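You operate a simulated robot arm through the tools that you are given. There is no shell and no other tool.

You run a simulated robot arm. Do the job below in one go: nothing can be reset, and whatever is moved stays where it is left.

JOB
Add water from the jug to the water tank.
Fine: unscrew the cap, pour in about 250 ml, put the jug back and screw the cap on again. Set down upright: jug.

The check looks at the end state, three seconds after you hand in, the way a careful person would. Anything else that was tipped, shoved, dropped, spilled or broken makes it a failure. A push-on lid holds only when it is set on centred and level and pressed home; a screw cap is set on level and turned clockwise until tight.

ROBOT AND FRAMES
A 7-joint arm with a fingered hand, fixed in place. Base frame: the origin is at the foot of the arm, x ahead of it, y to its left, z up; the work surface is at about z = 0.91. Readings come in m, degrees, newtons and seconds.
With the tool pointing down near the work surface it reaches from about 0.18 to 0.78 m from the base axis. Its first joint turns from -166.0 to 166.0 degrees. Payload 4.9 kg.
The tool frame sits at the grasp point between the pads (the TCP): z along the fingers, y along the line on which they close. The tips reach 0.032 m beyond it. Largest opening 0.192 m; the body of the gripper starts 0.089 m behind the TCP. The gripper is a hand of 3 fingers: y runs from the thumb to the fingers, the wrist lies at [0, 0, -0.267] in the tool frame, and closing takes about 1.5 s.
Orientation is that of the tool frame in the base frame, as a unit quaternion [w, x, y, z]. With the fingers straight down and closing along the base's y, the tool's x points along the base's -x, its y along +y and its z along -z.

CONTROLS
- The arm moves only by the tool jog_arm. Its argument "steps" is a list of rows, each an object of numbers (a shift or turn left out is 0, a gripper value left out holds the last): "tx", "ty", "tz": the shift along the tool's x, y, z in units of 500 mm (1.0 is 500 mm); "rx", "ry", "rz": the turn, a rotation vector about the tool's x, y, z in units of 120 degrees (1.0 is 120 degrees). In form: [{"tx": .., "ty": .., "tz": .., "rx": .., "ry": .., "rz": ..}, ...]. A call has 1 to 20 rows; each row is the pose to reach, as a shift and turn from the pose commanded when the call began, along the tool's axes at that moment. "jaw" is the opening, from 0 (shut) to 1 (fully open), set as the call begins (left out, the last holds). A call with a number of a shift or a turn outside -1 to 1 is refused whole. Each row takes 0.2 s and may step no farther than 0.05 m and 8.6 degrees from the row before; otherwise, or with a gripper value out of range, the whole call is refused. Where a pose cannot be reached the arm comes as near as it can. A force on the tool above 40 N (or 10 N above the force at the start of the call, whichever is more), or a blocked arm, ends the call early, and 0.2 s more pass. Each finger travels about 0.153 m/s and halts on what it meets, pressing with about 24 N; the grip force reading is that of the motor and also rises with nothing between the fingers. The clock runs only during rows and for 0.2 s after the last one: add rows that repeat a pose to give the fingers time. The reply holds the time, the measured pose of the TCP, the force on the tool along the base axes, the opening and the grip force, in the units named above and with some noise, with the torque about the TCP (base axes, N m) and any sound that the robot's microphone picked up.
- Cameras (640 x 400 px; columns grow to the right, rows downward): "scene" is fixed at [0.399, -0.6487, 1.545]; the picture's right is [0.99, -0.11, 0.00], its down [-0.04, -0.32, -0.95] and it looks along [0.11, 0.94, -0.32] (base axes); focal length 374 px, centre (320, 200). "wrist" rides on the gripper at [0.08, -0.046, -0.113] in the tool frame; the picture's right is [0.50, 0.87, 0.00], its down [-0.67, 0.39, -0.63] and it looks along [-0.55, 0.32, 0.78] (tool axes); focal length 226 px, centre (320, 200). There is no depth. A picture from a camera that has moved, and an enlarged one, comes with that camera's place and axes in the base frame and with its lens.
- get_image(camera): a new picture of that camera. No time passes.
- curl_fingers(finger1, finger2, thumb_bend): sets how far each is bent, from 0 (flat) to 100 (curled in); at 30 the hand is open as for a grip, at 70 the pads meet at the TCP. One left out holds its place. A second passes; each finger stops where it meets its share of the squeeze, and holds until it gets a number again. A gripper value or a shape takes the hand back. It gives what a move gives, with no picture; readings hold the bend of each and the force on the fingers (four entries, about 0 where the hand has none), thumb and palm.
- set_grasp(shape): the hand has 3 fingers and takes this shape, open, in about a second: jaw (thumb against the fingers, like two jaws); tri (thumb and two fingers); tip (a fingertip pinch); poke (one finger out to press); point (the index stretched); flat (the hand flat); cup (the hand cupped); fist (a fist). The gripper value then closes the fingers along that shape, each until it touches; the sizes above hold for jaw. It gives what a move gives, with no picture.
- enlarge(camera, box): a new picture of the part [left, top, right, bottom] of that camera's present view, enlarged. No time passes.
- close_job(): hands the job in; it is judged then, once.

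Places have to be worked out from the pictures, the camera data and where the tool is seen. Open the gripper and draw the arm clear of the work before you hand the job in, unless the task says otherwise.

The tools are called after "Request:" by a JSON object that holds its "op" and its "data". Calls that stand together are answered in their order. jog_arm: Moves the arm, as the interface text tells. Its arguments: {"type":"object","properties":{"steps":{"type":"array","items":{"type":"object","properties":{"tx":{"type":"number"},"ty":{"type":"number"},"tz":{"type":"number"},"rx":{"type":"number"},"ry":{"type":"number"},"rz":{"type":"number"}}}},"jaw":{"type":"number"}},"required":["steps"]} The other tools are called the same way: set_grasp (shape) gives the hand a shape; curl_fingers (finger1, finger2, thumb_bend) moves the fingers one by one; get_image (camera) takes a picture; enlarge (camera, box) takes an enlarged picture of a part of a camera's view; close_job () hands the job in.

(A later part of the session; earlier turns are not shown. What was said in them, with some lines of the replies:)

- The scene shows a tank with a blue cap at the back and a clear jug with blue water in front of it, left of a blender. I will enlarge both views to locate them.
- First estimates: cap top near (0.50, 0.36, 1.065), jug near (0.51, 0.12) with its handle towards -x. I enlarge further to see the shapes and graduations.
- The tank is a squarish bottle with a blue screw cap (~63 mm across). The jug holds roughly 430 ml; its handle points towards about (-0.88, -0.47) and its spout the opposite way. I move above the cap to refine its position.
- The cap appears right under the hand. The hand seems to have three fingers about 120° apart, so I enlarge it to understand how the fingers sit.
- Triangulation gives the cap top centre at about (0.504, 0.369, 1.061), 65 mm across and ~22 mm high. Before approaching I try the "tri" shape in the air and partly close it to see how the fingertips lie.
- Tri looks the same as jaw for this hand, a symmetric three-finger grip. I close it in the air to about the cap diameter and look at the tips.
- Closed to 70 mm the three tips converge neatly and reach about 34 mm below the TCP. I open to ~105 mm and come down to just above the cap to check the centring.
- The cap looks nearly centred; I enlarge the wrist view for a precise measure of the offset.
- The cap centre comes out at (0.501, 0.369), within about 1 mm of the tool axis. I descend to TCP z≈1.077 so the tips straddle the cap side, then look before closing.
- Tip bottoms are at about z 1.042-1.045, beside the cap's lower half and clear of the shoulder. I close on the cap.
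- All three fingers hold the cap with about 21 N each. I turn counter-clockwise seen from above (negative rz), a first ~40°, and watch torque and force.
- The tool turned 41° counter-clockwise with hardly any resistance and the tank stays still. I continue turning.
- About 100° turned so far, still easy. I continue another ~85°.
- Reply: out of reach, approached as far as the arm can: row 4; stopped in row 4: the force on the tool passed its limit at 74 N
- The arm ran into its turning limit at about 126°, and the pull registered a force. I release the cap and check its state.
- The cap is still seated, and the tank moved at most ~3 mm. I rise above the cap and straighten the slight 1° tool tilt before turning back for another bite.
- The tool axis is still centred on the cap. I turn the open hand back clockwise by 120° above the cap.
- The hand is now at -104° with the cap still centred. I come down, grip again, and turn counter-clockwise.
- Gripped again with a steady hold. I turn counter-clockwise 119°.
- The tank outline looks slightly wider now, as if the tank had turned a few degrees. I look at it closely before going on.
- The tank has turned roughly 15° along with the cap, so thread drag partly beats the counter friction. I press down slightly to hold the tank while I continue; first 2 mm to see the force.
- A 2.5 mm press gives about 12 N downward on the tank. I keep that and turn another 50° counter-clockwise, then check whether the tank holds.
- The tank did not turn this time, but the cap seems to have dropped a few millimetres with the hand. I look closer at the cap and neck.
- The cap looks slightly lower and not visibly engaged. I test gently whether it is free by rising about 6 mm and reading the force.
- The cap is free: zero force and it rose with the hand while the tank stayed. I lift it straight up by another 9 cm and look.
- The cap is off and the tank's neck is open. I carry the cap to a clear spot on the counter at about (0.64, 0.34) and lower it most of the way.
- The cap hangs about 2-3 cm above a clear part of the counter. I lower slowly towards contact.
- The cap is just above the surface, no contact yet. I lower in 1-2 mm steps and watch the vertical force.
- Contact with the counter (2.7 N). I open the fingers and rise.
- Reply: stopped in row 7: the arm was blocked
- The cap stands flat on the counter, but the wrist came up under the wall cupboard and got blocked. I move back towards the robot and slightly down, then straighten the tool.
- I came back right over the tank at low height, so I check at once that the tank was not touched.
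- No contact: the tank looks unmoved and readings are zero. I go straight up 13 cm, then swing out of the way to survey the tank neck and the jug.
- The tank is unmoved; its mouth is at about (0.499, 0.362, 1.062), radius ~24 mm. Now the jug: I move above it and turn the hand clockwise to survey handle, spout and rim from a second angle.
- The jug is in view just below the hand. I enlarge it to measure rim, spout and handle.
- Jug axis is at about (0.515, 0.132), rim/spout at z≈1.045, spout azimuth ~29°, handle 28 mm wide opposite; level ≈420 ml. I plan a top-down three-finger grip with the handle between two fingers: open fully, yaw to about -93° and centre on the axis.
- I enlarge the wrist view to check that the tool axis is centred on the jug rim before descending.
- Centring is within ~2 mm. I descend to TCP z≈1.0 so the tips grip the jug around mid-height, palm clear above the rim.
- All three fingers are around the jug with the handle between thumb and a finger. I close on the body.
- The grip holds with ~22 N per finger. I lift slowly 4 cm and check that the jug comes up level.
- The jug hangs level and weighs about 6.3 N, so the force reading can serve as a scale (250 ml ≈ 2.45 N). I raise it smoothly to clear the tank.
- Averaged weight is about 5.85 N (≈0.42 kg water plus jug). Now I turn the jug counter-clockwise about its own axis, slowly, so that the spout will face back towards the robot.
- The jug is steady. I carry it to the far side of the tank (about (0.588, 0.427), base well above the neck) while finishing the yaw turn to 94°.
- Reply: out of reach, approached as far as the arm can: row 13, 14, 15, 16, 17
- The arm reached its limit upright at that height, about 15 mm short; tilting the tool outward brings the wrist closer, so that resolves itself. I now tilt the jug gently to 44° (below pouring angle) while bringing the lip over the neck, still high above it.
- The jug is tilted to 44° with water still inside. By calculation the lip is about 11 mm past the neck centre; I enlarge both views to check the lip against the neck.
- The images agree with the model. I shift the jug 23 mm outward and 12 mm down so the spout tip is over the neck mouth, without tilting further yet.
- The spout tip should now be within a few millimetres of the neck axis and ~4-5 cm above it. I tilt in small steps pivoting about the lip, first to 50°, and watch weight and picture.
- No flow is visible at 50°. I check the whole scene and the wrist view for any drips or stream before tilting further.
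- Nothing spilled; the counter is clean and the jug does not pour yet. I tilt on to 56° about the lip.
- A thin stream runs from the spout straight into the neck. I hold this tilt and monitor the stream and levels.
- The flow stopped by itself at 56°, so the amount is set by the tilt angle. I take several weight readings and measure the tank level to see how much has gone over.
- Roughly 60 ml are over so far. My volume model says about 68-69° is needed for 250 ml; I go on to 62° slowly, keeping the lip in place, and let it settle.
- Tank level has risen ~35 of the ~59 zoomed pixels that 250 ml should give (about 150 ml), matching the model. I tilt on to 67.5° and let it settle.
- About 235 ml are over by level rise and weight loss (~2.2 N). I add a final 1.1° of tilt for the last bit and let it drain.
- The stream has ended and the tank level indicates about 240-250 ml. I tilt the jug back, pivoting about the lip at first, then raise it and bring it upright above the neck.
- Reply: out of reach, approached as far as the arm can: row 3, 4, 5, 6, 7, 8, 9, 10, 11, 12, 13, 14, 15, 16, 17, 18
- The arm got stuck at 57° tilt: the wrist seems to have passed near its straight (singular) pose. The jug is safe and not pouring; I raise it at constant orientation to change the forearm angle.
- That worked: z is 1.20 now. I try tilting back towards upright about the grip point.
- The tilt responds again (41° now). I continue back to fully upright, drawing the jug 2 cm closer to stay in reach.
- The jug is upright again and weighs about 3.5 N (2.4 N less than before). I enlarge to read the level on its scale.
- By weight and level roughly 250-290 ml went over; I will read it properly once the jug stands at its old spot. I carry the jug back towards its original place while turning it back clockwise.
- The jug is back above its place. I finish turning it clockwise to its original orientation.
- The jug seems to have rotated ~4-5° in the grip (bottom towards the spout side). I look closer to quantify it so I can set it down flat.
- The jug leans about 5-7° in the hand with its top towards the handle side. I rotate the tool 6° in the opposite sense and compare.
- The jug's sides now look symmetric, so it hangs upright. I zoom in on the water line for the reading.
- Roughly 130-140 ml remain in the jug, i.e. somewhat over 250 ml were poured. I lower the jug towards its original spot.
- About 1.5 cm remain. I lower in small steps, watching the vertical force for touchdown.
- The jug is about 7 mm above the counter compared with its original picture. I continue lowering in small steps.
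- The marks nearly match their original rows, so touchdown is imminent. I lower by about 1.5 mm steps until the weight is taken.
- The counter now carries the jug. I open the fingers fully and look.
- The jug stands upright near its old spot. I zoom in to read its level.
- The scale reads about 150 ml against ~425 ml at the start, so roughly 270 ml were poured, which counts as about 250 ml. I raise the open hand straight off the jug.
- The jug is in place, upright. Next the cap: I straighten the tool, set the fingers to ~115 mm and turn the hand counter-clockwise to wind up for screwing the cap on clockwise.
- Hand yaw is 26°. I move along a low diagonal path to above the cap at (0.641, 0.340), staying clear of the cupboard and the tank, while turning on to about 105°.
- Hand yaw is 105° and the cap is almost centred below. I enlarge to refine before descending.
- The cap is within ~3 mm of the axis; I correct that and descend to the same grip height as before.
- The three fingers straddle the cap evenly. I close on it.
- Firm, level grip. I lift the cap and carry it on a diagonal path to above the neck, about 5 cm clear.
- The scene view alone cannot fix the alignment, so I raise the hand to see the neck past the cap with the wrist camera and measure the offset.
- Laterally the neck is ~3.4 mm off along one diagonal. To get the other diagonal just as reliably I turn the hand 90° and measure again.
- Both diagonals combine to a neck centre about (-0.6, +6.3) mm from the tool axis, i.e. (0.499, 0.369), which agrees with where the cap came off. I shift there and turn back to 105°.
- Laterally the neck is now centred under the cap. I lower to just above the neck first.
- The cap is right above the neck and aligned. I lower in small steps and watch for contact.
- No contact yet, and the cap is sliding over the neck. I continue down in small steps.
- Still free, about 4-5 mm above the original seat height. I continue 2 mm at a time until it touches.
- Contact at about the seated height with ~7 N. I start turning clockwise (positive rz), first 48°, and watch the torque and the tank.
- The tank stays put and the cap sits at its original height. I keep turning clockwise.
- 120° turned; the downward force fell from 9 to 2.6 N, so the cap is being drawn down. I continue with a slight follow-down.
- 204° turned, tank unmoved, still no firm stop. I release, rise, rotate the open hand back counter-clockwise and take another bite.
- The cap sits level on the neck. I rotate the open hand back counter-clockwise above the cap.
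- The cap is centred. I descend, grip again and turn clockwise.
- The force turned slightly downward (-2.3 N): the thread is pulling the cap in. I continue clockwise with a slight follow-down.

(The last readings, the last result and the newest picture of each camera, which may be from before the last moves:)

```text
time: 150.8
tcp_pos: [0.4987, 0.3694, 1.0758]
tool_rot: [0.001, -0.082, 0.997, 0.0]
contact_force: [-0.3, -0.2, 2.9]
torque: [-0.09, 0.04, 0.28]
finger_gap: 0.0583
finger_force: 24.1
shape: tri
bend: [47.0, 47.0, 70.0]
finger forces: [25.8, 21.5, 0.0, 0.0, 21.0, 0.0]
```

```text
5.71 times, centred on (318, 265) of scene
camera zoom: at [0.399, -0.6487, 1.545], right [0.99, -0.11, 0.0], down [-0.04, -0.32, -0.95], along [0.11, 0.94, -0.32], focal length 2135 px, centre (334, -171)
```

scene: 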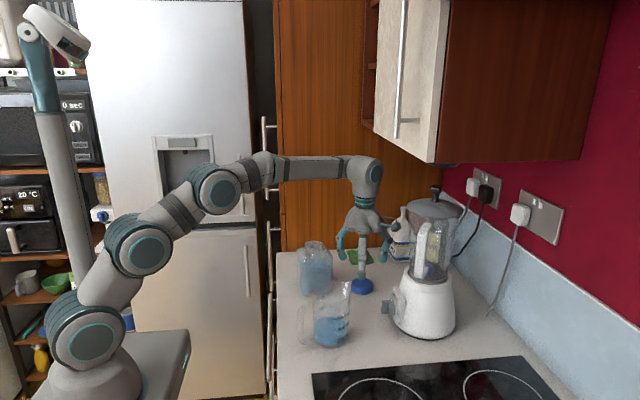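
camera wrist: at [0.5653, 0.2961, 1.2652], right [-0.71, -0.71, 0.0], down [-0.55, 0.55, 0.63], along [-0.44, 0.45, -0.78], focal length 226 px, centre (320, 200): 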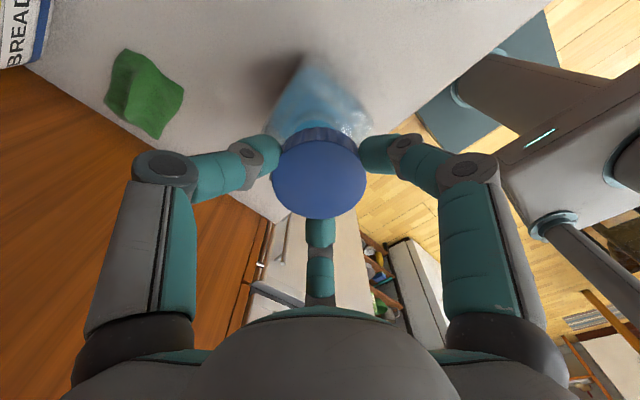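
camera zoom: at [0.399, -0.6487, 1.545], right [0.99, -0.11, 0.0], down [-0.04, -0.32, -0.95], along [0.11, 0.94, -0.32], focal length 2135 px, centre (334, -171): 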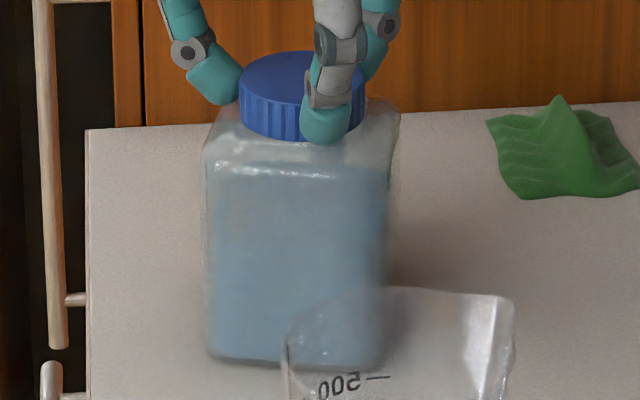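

Torque has risen to 0.28 N m and the tank begins to turn with the cap, which indicates the cap is tight. I check the tank's orientation.

Request:
{"op": "get_image", "data": {"camera": "wrist"}}

Request:
{"op": "enlarge", "data": {"camera": "scene", "box": [295, 225, 340, 260]}}

```text
taken
camera wrist: at [0.4285, 0.3105, 1.189], right [-0.63, 0.77, 0.0], down [0.6, 0.49, 0.63], along [0.49, 0.4, -0.77], focal length 226 px, centre (320, 200)
```

wrist: 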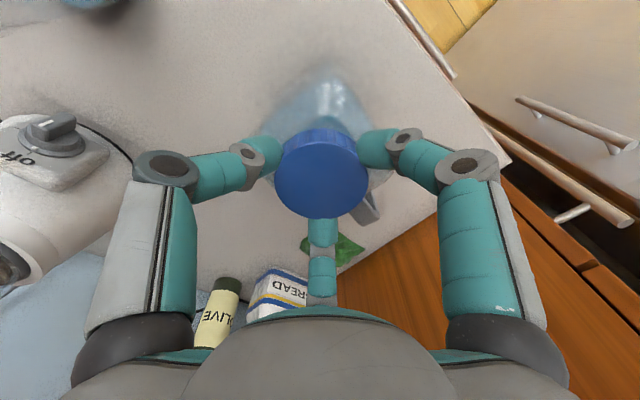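

```text
11.43 times, centred on (318, 242) of scene
camera zoom: at [0.399, -0.6487, 1.545], right [0.99, -0.11, 0.0], down [-0.04, -0.32, -0.95], along [0.11, 0.94, -0.32], focal length 4270 px, centre (349, -286)
```

zoom: 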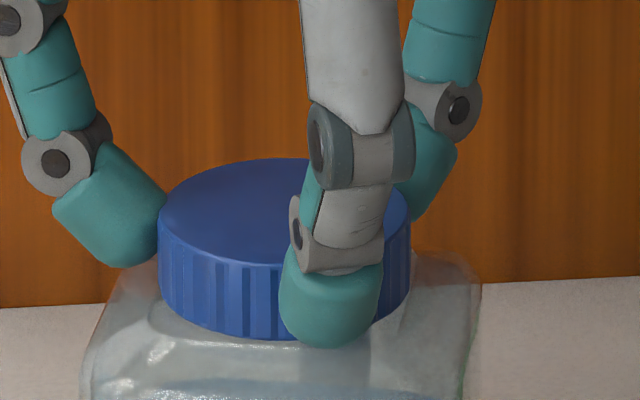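

The tank is back near its original orientation. To confirm tightness I press down a little more and turn another ~12° clockwise.

Request:
{"op": "jog_arm", "data": {"steps": [{"tz": 0.003}, {"tz": 0.005}, {"tz": 0.005, "rz": 0.03}, {"tz": 0.005, "rz": 0.06}, {"tz": 0.005, "rz": 0.1}]}}

Request:
{"op": "enlarge", "data": {"camera": "scene", "box": [290, 230, 345, 300]}}

```text
time: 152.0
tcp_pos: [0.499, 0.3678, 1.0728]
tool_rot: [0.001, 0.024, 1.0, 0.001]
contact_force: [2.6, -2.5, 20.8]
torque: [-0.1, 0.3, 0.76]
finger_gap: 0.0589
finger_force: 24.1
shape: tri
bend: [46.0, 80.0, 70.0]
finger forces: [29.5, 21.6, 0.0, 0.0, 24.2, 0.1]
```

```text
5.71 times, centred on (318, 265) of scene
camera zoom: at [0.399, -0.6487, 1.545], right [0.99, -0.11, 0.0], down [-0.04, -0.32, -0.95], along [0.11, 0.94, -0.32], focal length 2135 px, centre (334, -171)
```

zoom: 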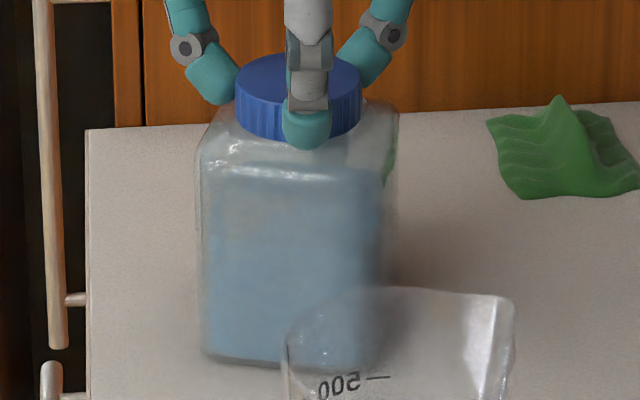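

Torque reached 0.76 N m with the tank starting to turn along: the cap is tight. I relieve the downward press and open the hand.

Request:
{"op": "jog_arm", "data": {"steps": [{"tz": -0.003}, {"tz": -0.006}, {"tz": -0.006}]}}

Request:
{"op": "jog_arm", "data": {"steps": [{"tz": 0}, {"tz": 0}, {"tz": 0}, {"tz": 0}], "jaw": 0.6}}

Request:
{"op": "jog_arm", "data": {"steps": [{"tz": -0.02}, {"tz": -0.06}, {"tz": -0.12}, {"tz": -0.2}, {"tz": -0.28}, {"tz": -0.36}, {"tz": -0.36}]}}

Request:
{"op": "get_image", "data": {"camera": "scene"}}

Request:
{"op": "enlarge", "data": {"camera": "scene", "box": [290, 230, 345, 300]}}

Request:
{"op": "enlarge", "data": {"camera": "wrist", "box": [240, 40, 400, 180]}}

```text
time: 152.8
tcp_pos: [0.4986, 0.3682, 1.0748]
tool_rot: [-0.001, 0.023, 1.0, 0.0]
contact_force: [-0.9, -1.2, 5.5]
torque: [0.0, 0.19, 0.37]
finger_gap: 0.0591
finger_force: 24.3
shape: tri
bend: [46.0, 80.0, 70.0]
finger forces: [27.5, 22.5, 0.1, 0.1, 23.8, 0.0]
```

```text
time: 153.8
tcp_pos: [0.4991, 0.3691, 1.0751]
tool_rot: [0.0, 0.022, 1.0, 0.0]
contact_force: [-0.2, -0.1, -0.2]
torque: [0.01, -0.02, -0.01]
finger_gap: 0.1147
finger_force: 0.0
shape: tri
bend: [32.0, 32.0, 70.0]
finger forces: [0.1, 0.0, 0.0, 0.1, 0.0, 0.0]
```

```text
time: 155.4
tcp_pos: [0.4993, 0.3695, 1.2587]
tool_rot: [0.001, 0.023, 1.0, -0.001]
contact_force: [-0.6, -0.1, 0.0]
torque: [0.01, -0.03, -0.01]
finger_gap: 0.1147
finger_force: 0.1
shape: tri
bend: [32.0, 32.0, 70.0]
finger forces: [0.0, 0.1, 0.1, 0.1, 0.1, 0.0]
```

```text
taken
```

scene: 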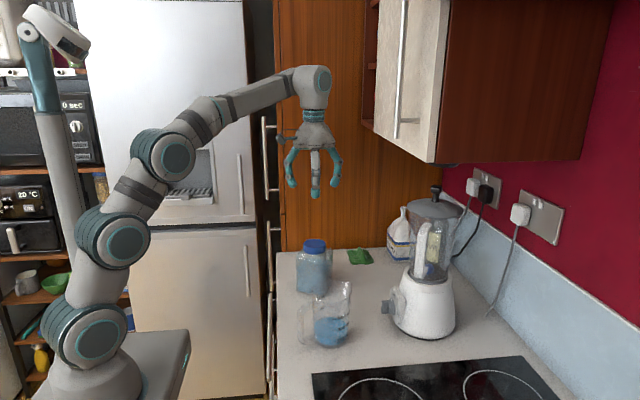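

```text
5.71 times, centred on (318, 265) of scene
camera zoom: at [0.399, -0.6487, 1.545], right [0.99, -0.11, 0.0], down [-0.04, -0.32, -0.95], along [0.11, 0.94, -0.32], focal length 2135 px, centre (334, -171)
```

zoom: 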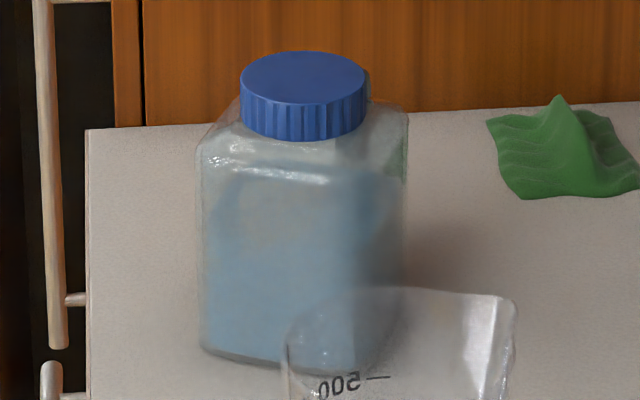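

```text
2.86 times, centred on (320, 110) of wrist
camera zoom: at [0.4188, 0.3277, 1.3716], right [-0.46, 0.89, 0.0], down [0.69, 0.36, 0.63], along [0.56, 0.29, -0.77], focal length 646 px, centre (320, 457)
```

zoom: 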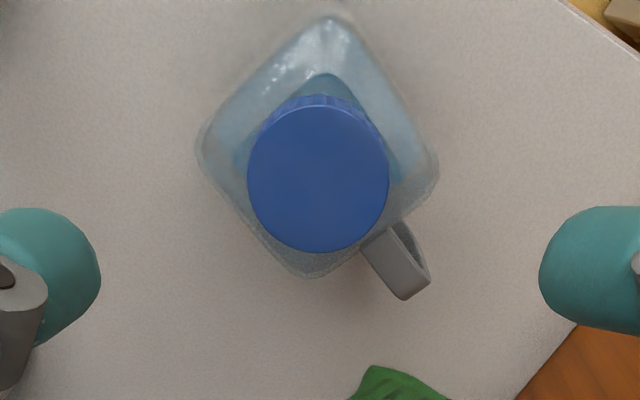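

The cap sits level and closed on the tank. I inspect the rest of the counter for spills and check the jug once more.

Request:
{"op": "enlarge", "data": {"camera": "scene", "box": [275, 235, 405, 360]}}

Request:
{"op": "get_image", "data": {"camera": "wrist"}}

```text
3.20 times, centred on (340, 298) of scene
camera zoom: at [0.399, -0.6487, 1.545], right [0.99, -0.11, 0.0], down [-0.04, -0.32, -0.95], along [0.11, 0.94, -0.32], focal length 1196 px, centre (256, -112)
```

zoom: 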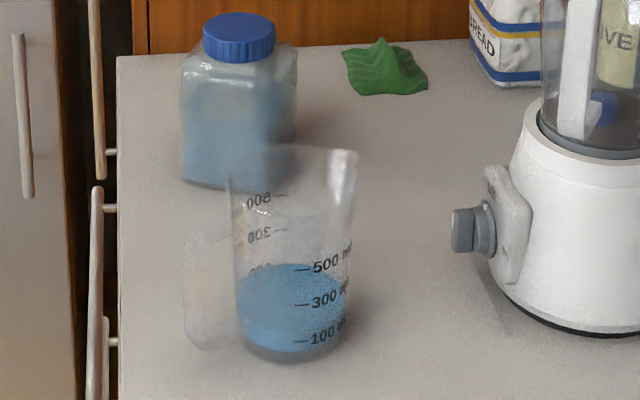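

```text
taken
camera wrist: at [0.4188, 0.3277, 1.3716], right [-0.46, 0.89, 0.0], down [0.69, 0.36, 0.63], along [0.56, 0.29, -0.77], focal length 226 px, centre (320, 200)
```

wrist: 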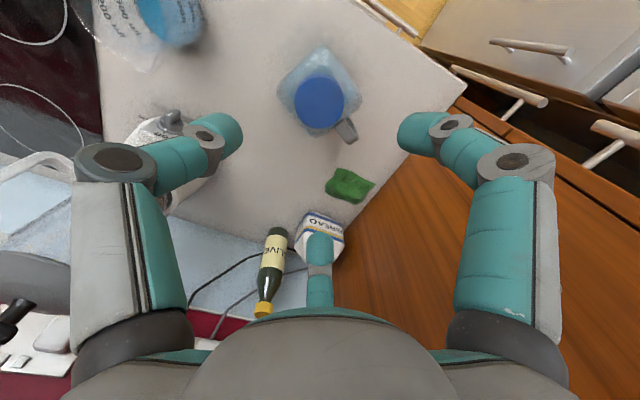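

Everything is in order: jug upright, cap on, no spills, other items untouched. I open the hand and draw the arm clear to its starting area.

Request:
{"op": "jog_arm", "data": {"steps": [{"tz": -0.06}, {"tx": 0.03, "ty": -0.06, "tz": -0.1}, {"tx": 0.06, "ty": -0.13, "tz": -0.13}, {"tx": 0.09, "ty": -0.2, "tz": -0.16}, {"tx": 0.12, "ty": -0.27, "tz": -0.19}, {"tx": 0.155, "ty": -0.327, "tz": -0.22}, {"tx": 0.155, "ty": -0.327, "tz": -0.22}], "jaw": 1.0}}

Request:
{"op": "get_image", "data": {"camera": "scene"}}

```text
time: 157.0
tcp_pos: [0.4145, 0.2073, 1.3661]
tool_rot: [0.001, 0.023, 1.0, 0.0]
contact_force: [0.4, 0.2, -0.5]
torque: [-0.02, -0.02, 0.02]
finger_gap: 0.1919
finger_force: 0.1
shape: tri
bend: [30.0, 30.0, 30.0]
finger forces: [0.0, 0.1, 0.1, 0.0, 0.1, 0.1]
```

```text
taken
```

scene: 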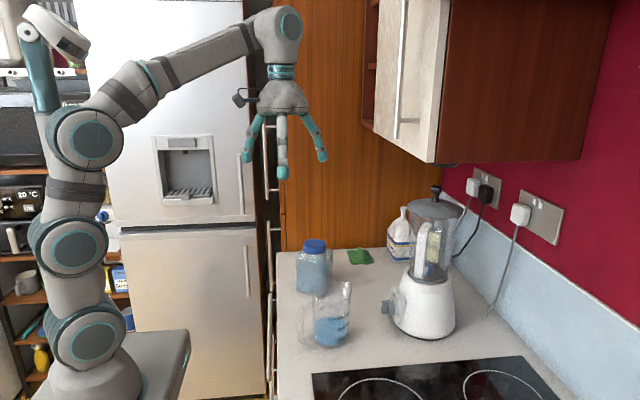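

The arm is clear with the hand open, the jug stands upright at its place, and the tank is filled and capped. I hand the job in.

Request:
{"op": "close_job", "data": {}}

```text
The job is handed in.
```

I added water from the jug to the tank, put the jug back and screwed the cap on again. The job is handed in, but I haven't seen the check's result.

- **Water:** I poured about 270 ml, slightly over the 250 ml asked. The jug read about 425 ml before and about 150 ml after; the tank level rise suggested a little less, around 240–255 ml.
- **Jug:** it stands upright within about a centimetre of where it started, in the same orientation.
- **Cap:** it sits level. At the end the torque rose to about 0.76 N m and the tank began turning with the cap, so I take it as tight.
- **Tank:** it turned about 20° clockwise from its original orientation while I worked the cap, and it may have shifted a few millimetres.
- **Everything else:** nothing spilled and nothing was knocked over. The wrist touched the wall cupboard once when I lifted away from the cap, with no visible effect.
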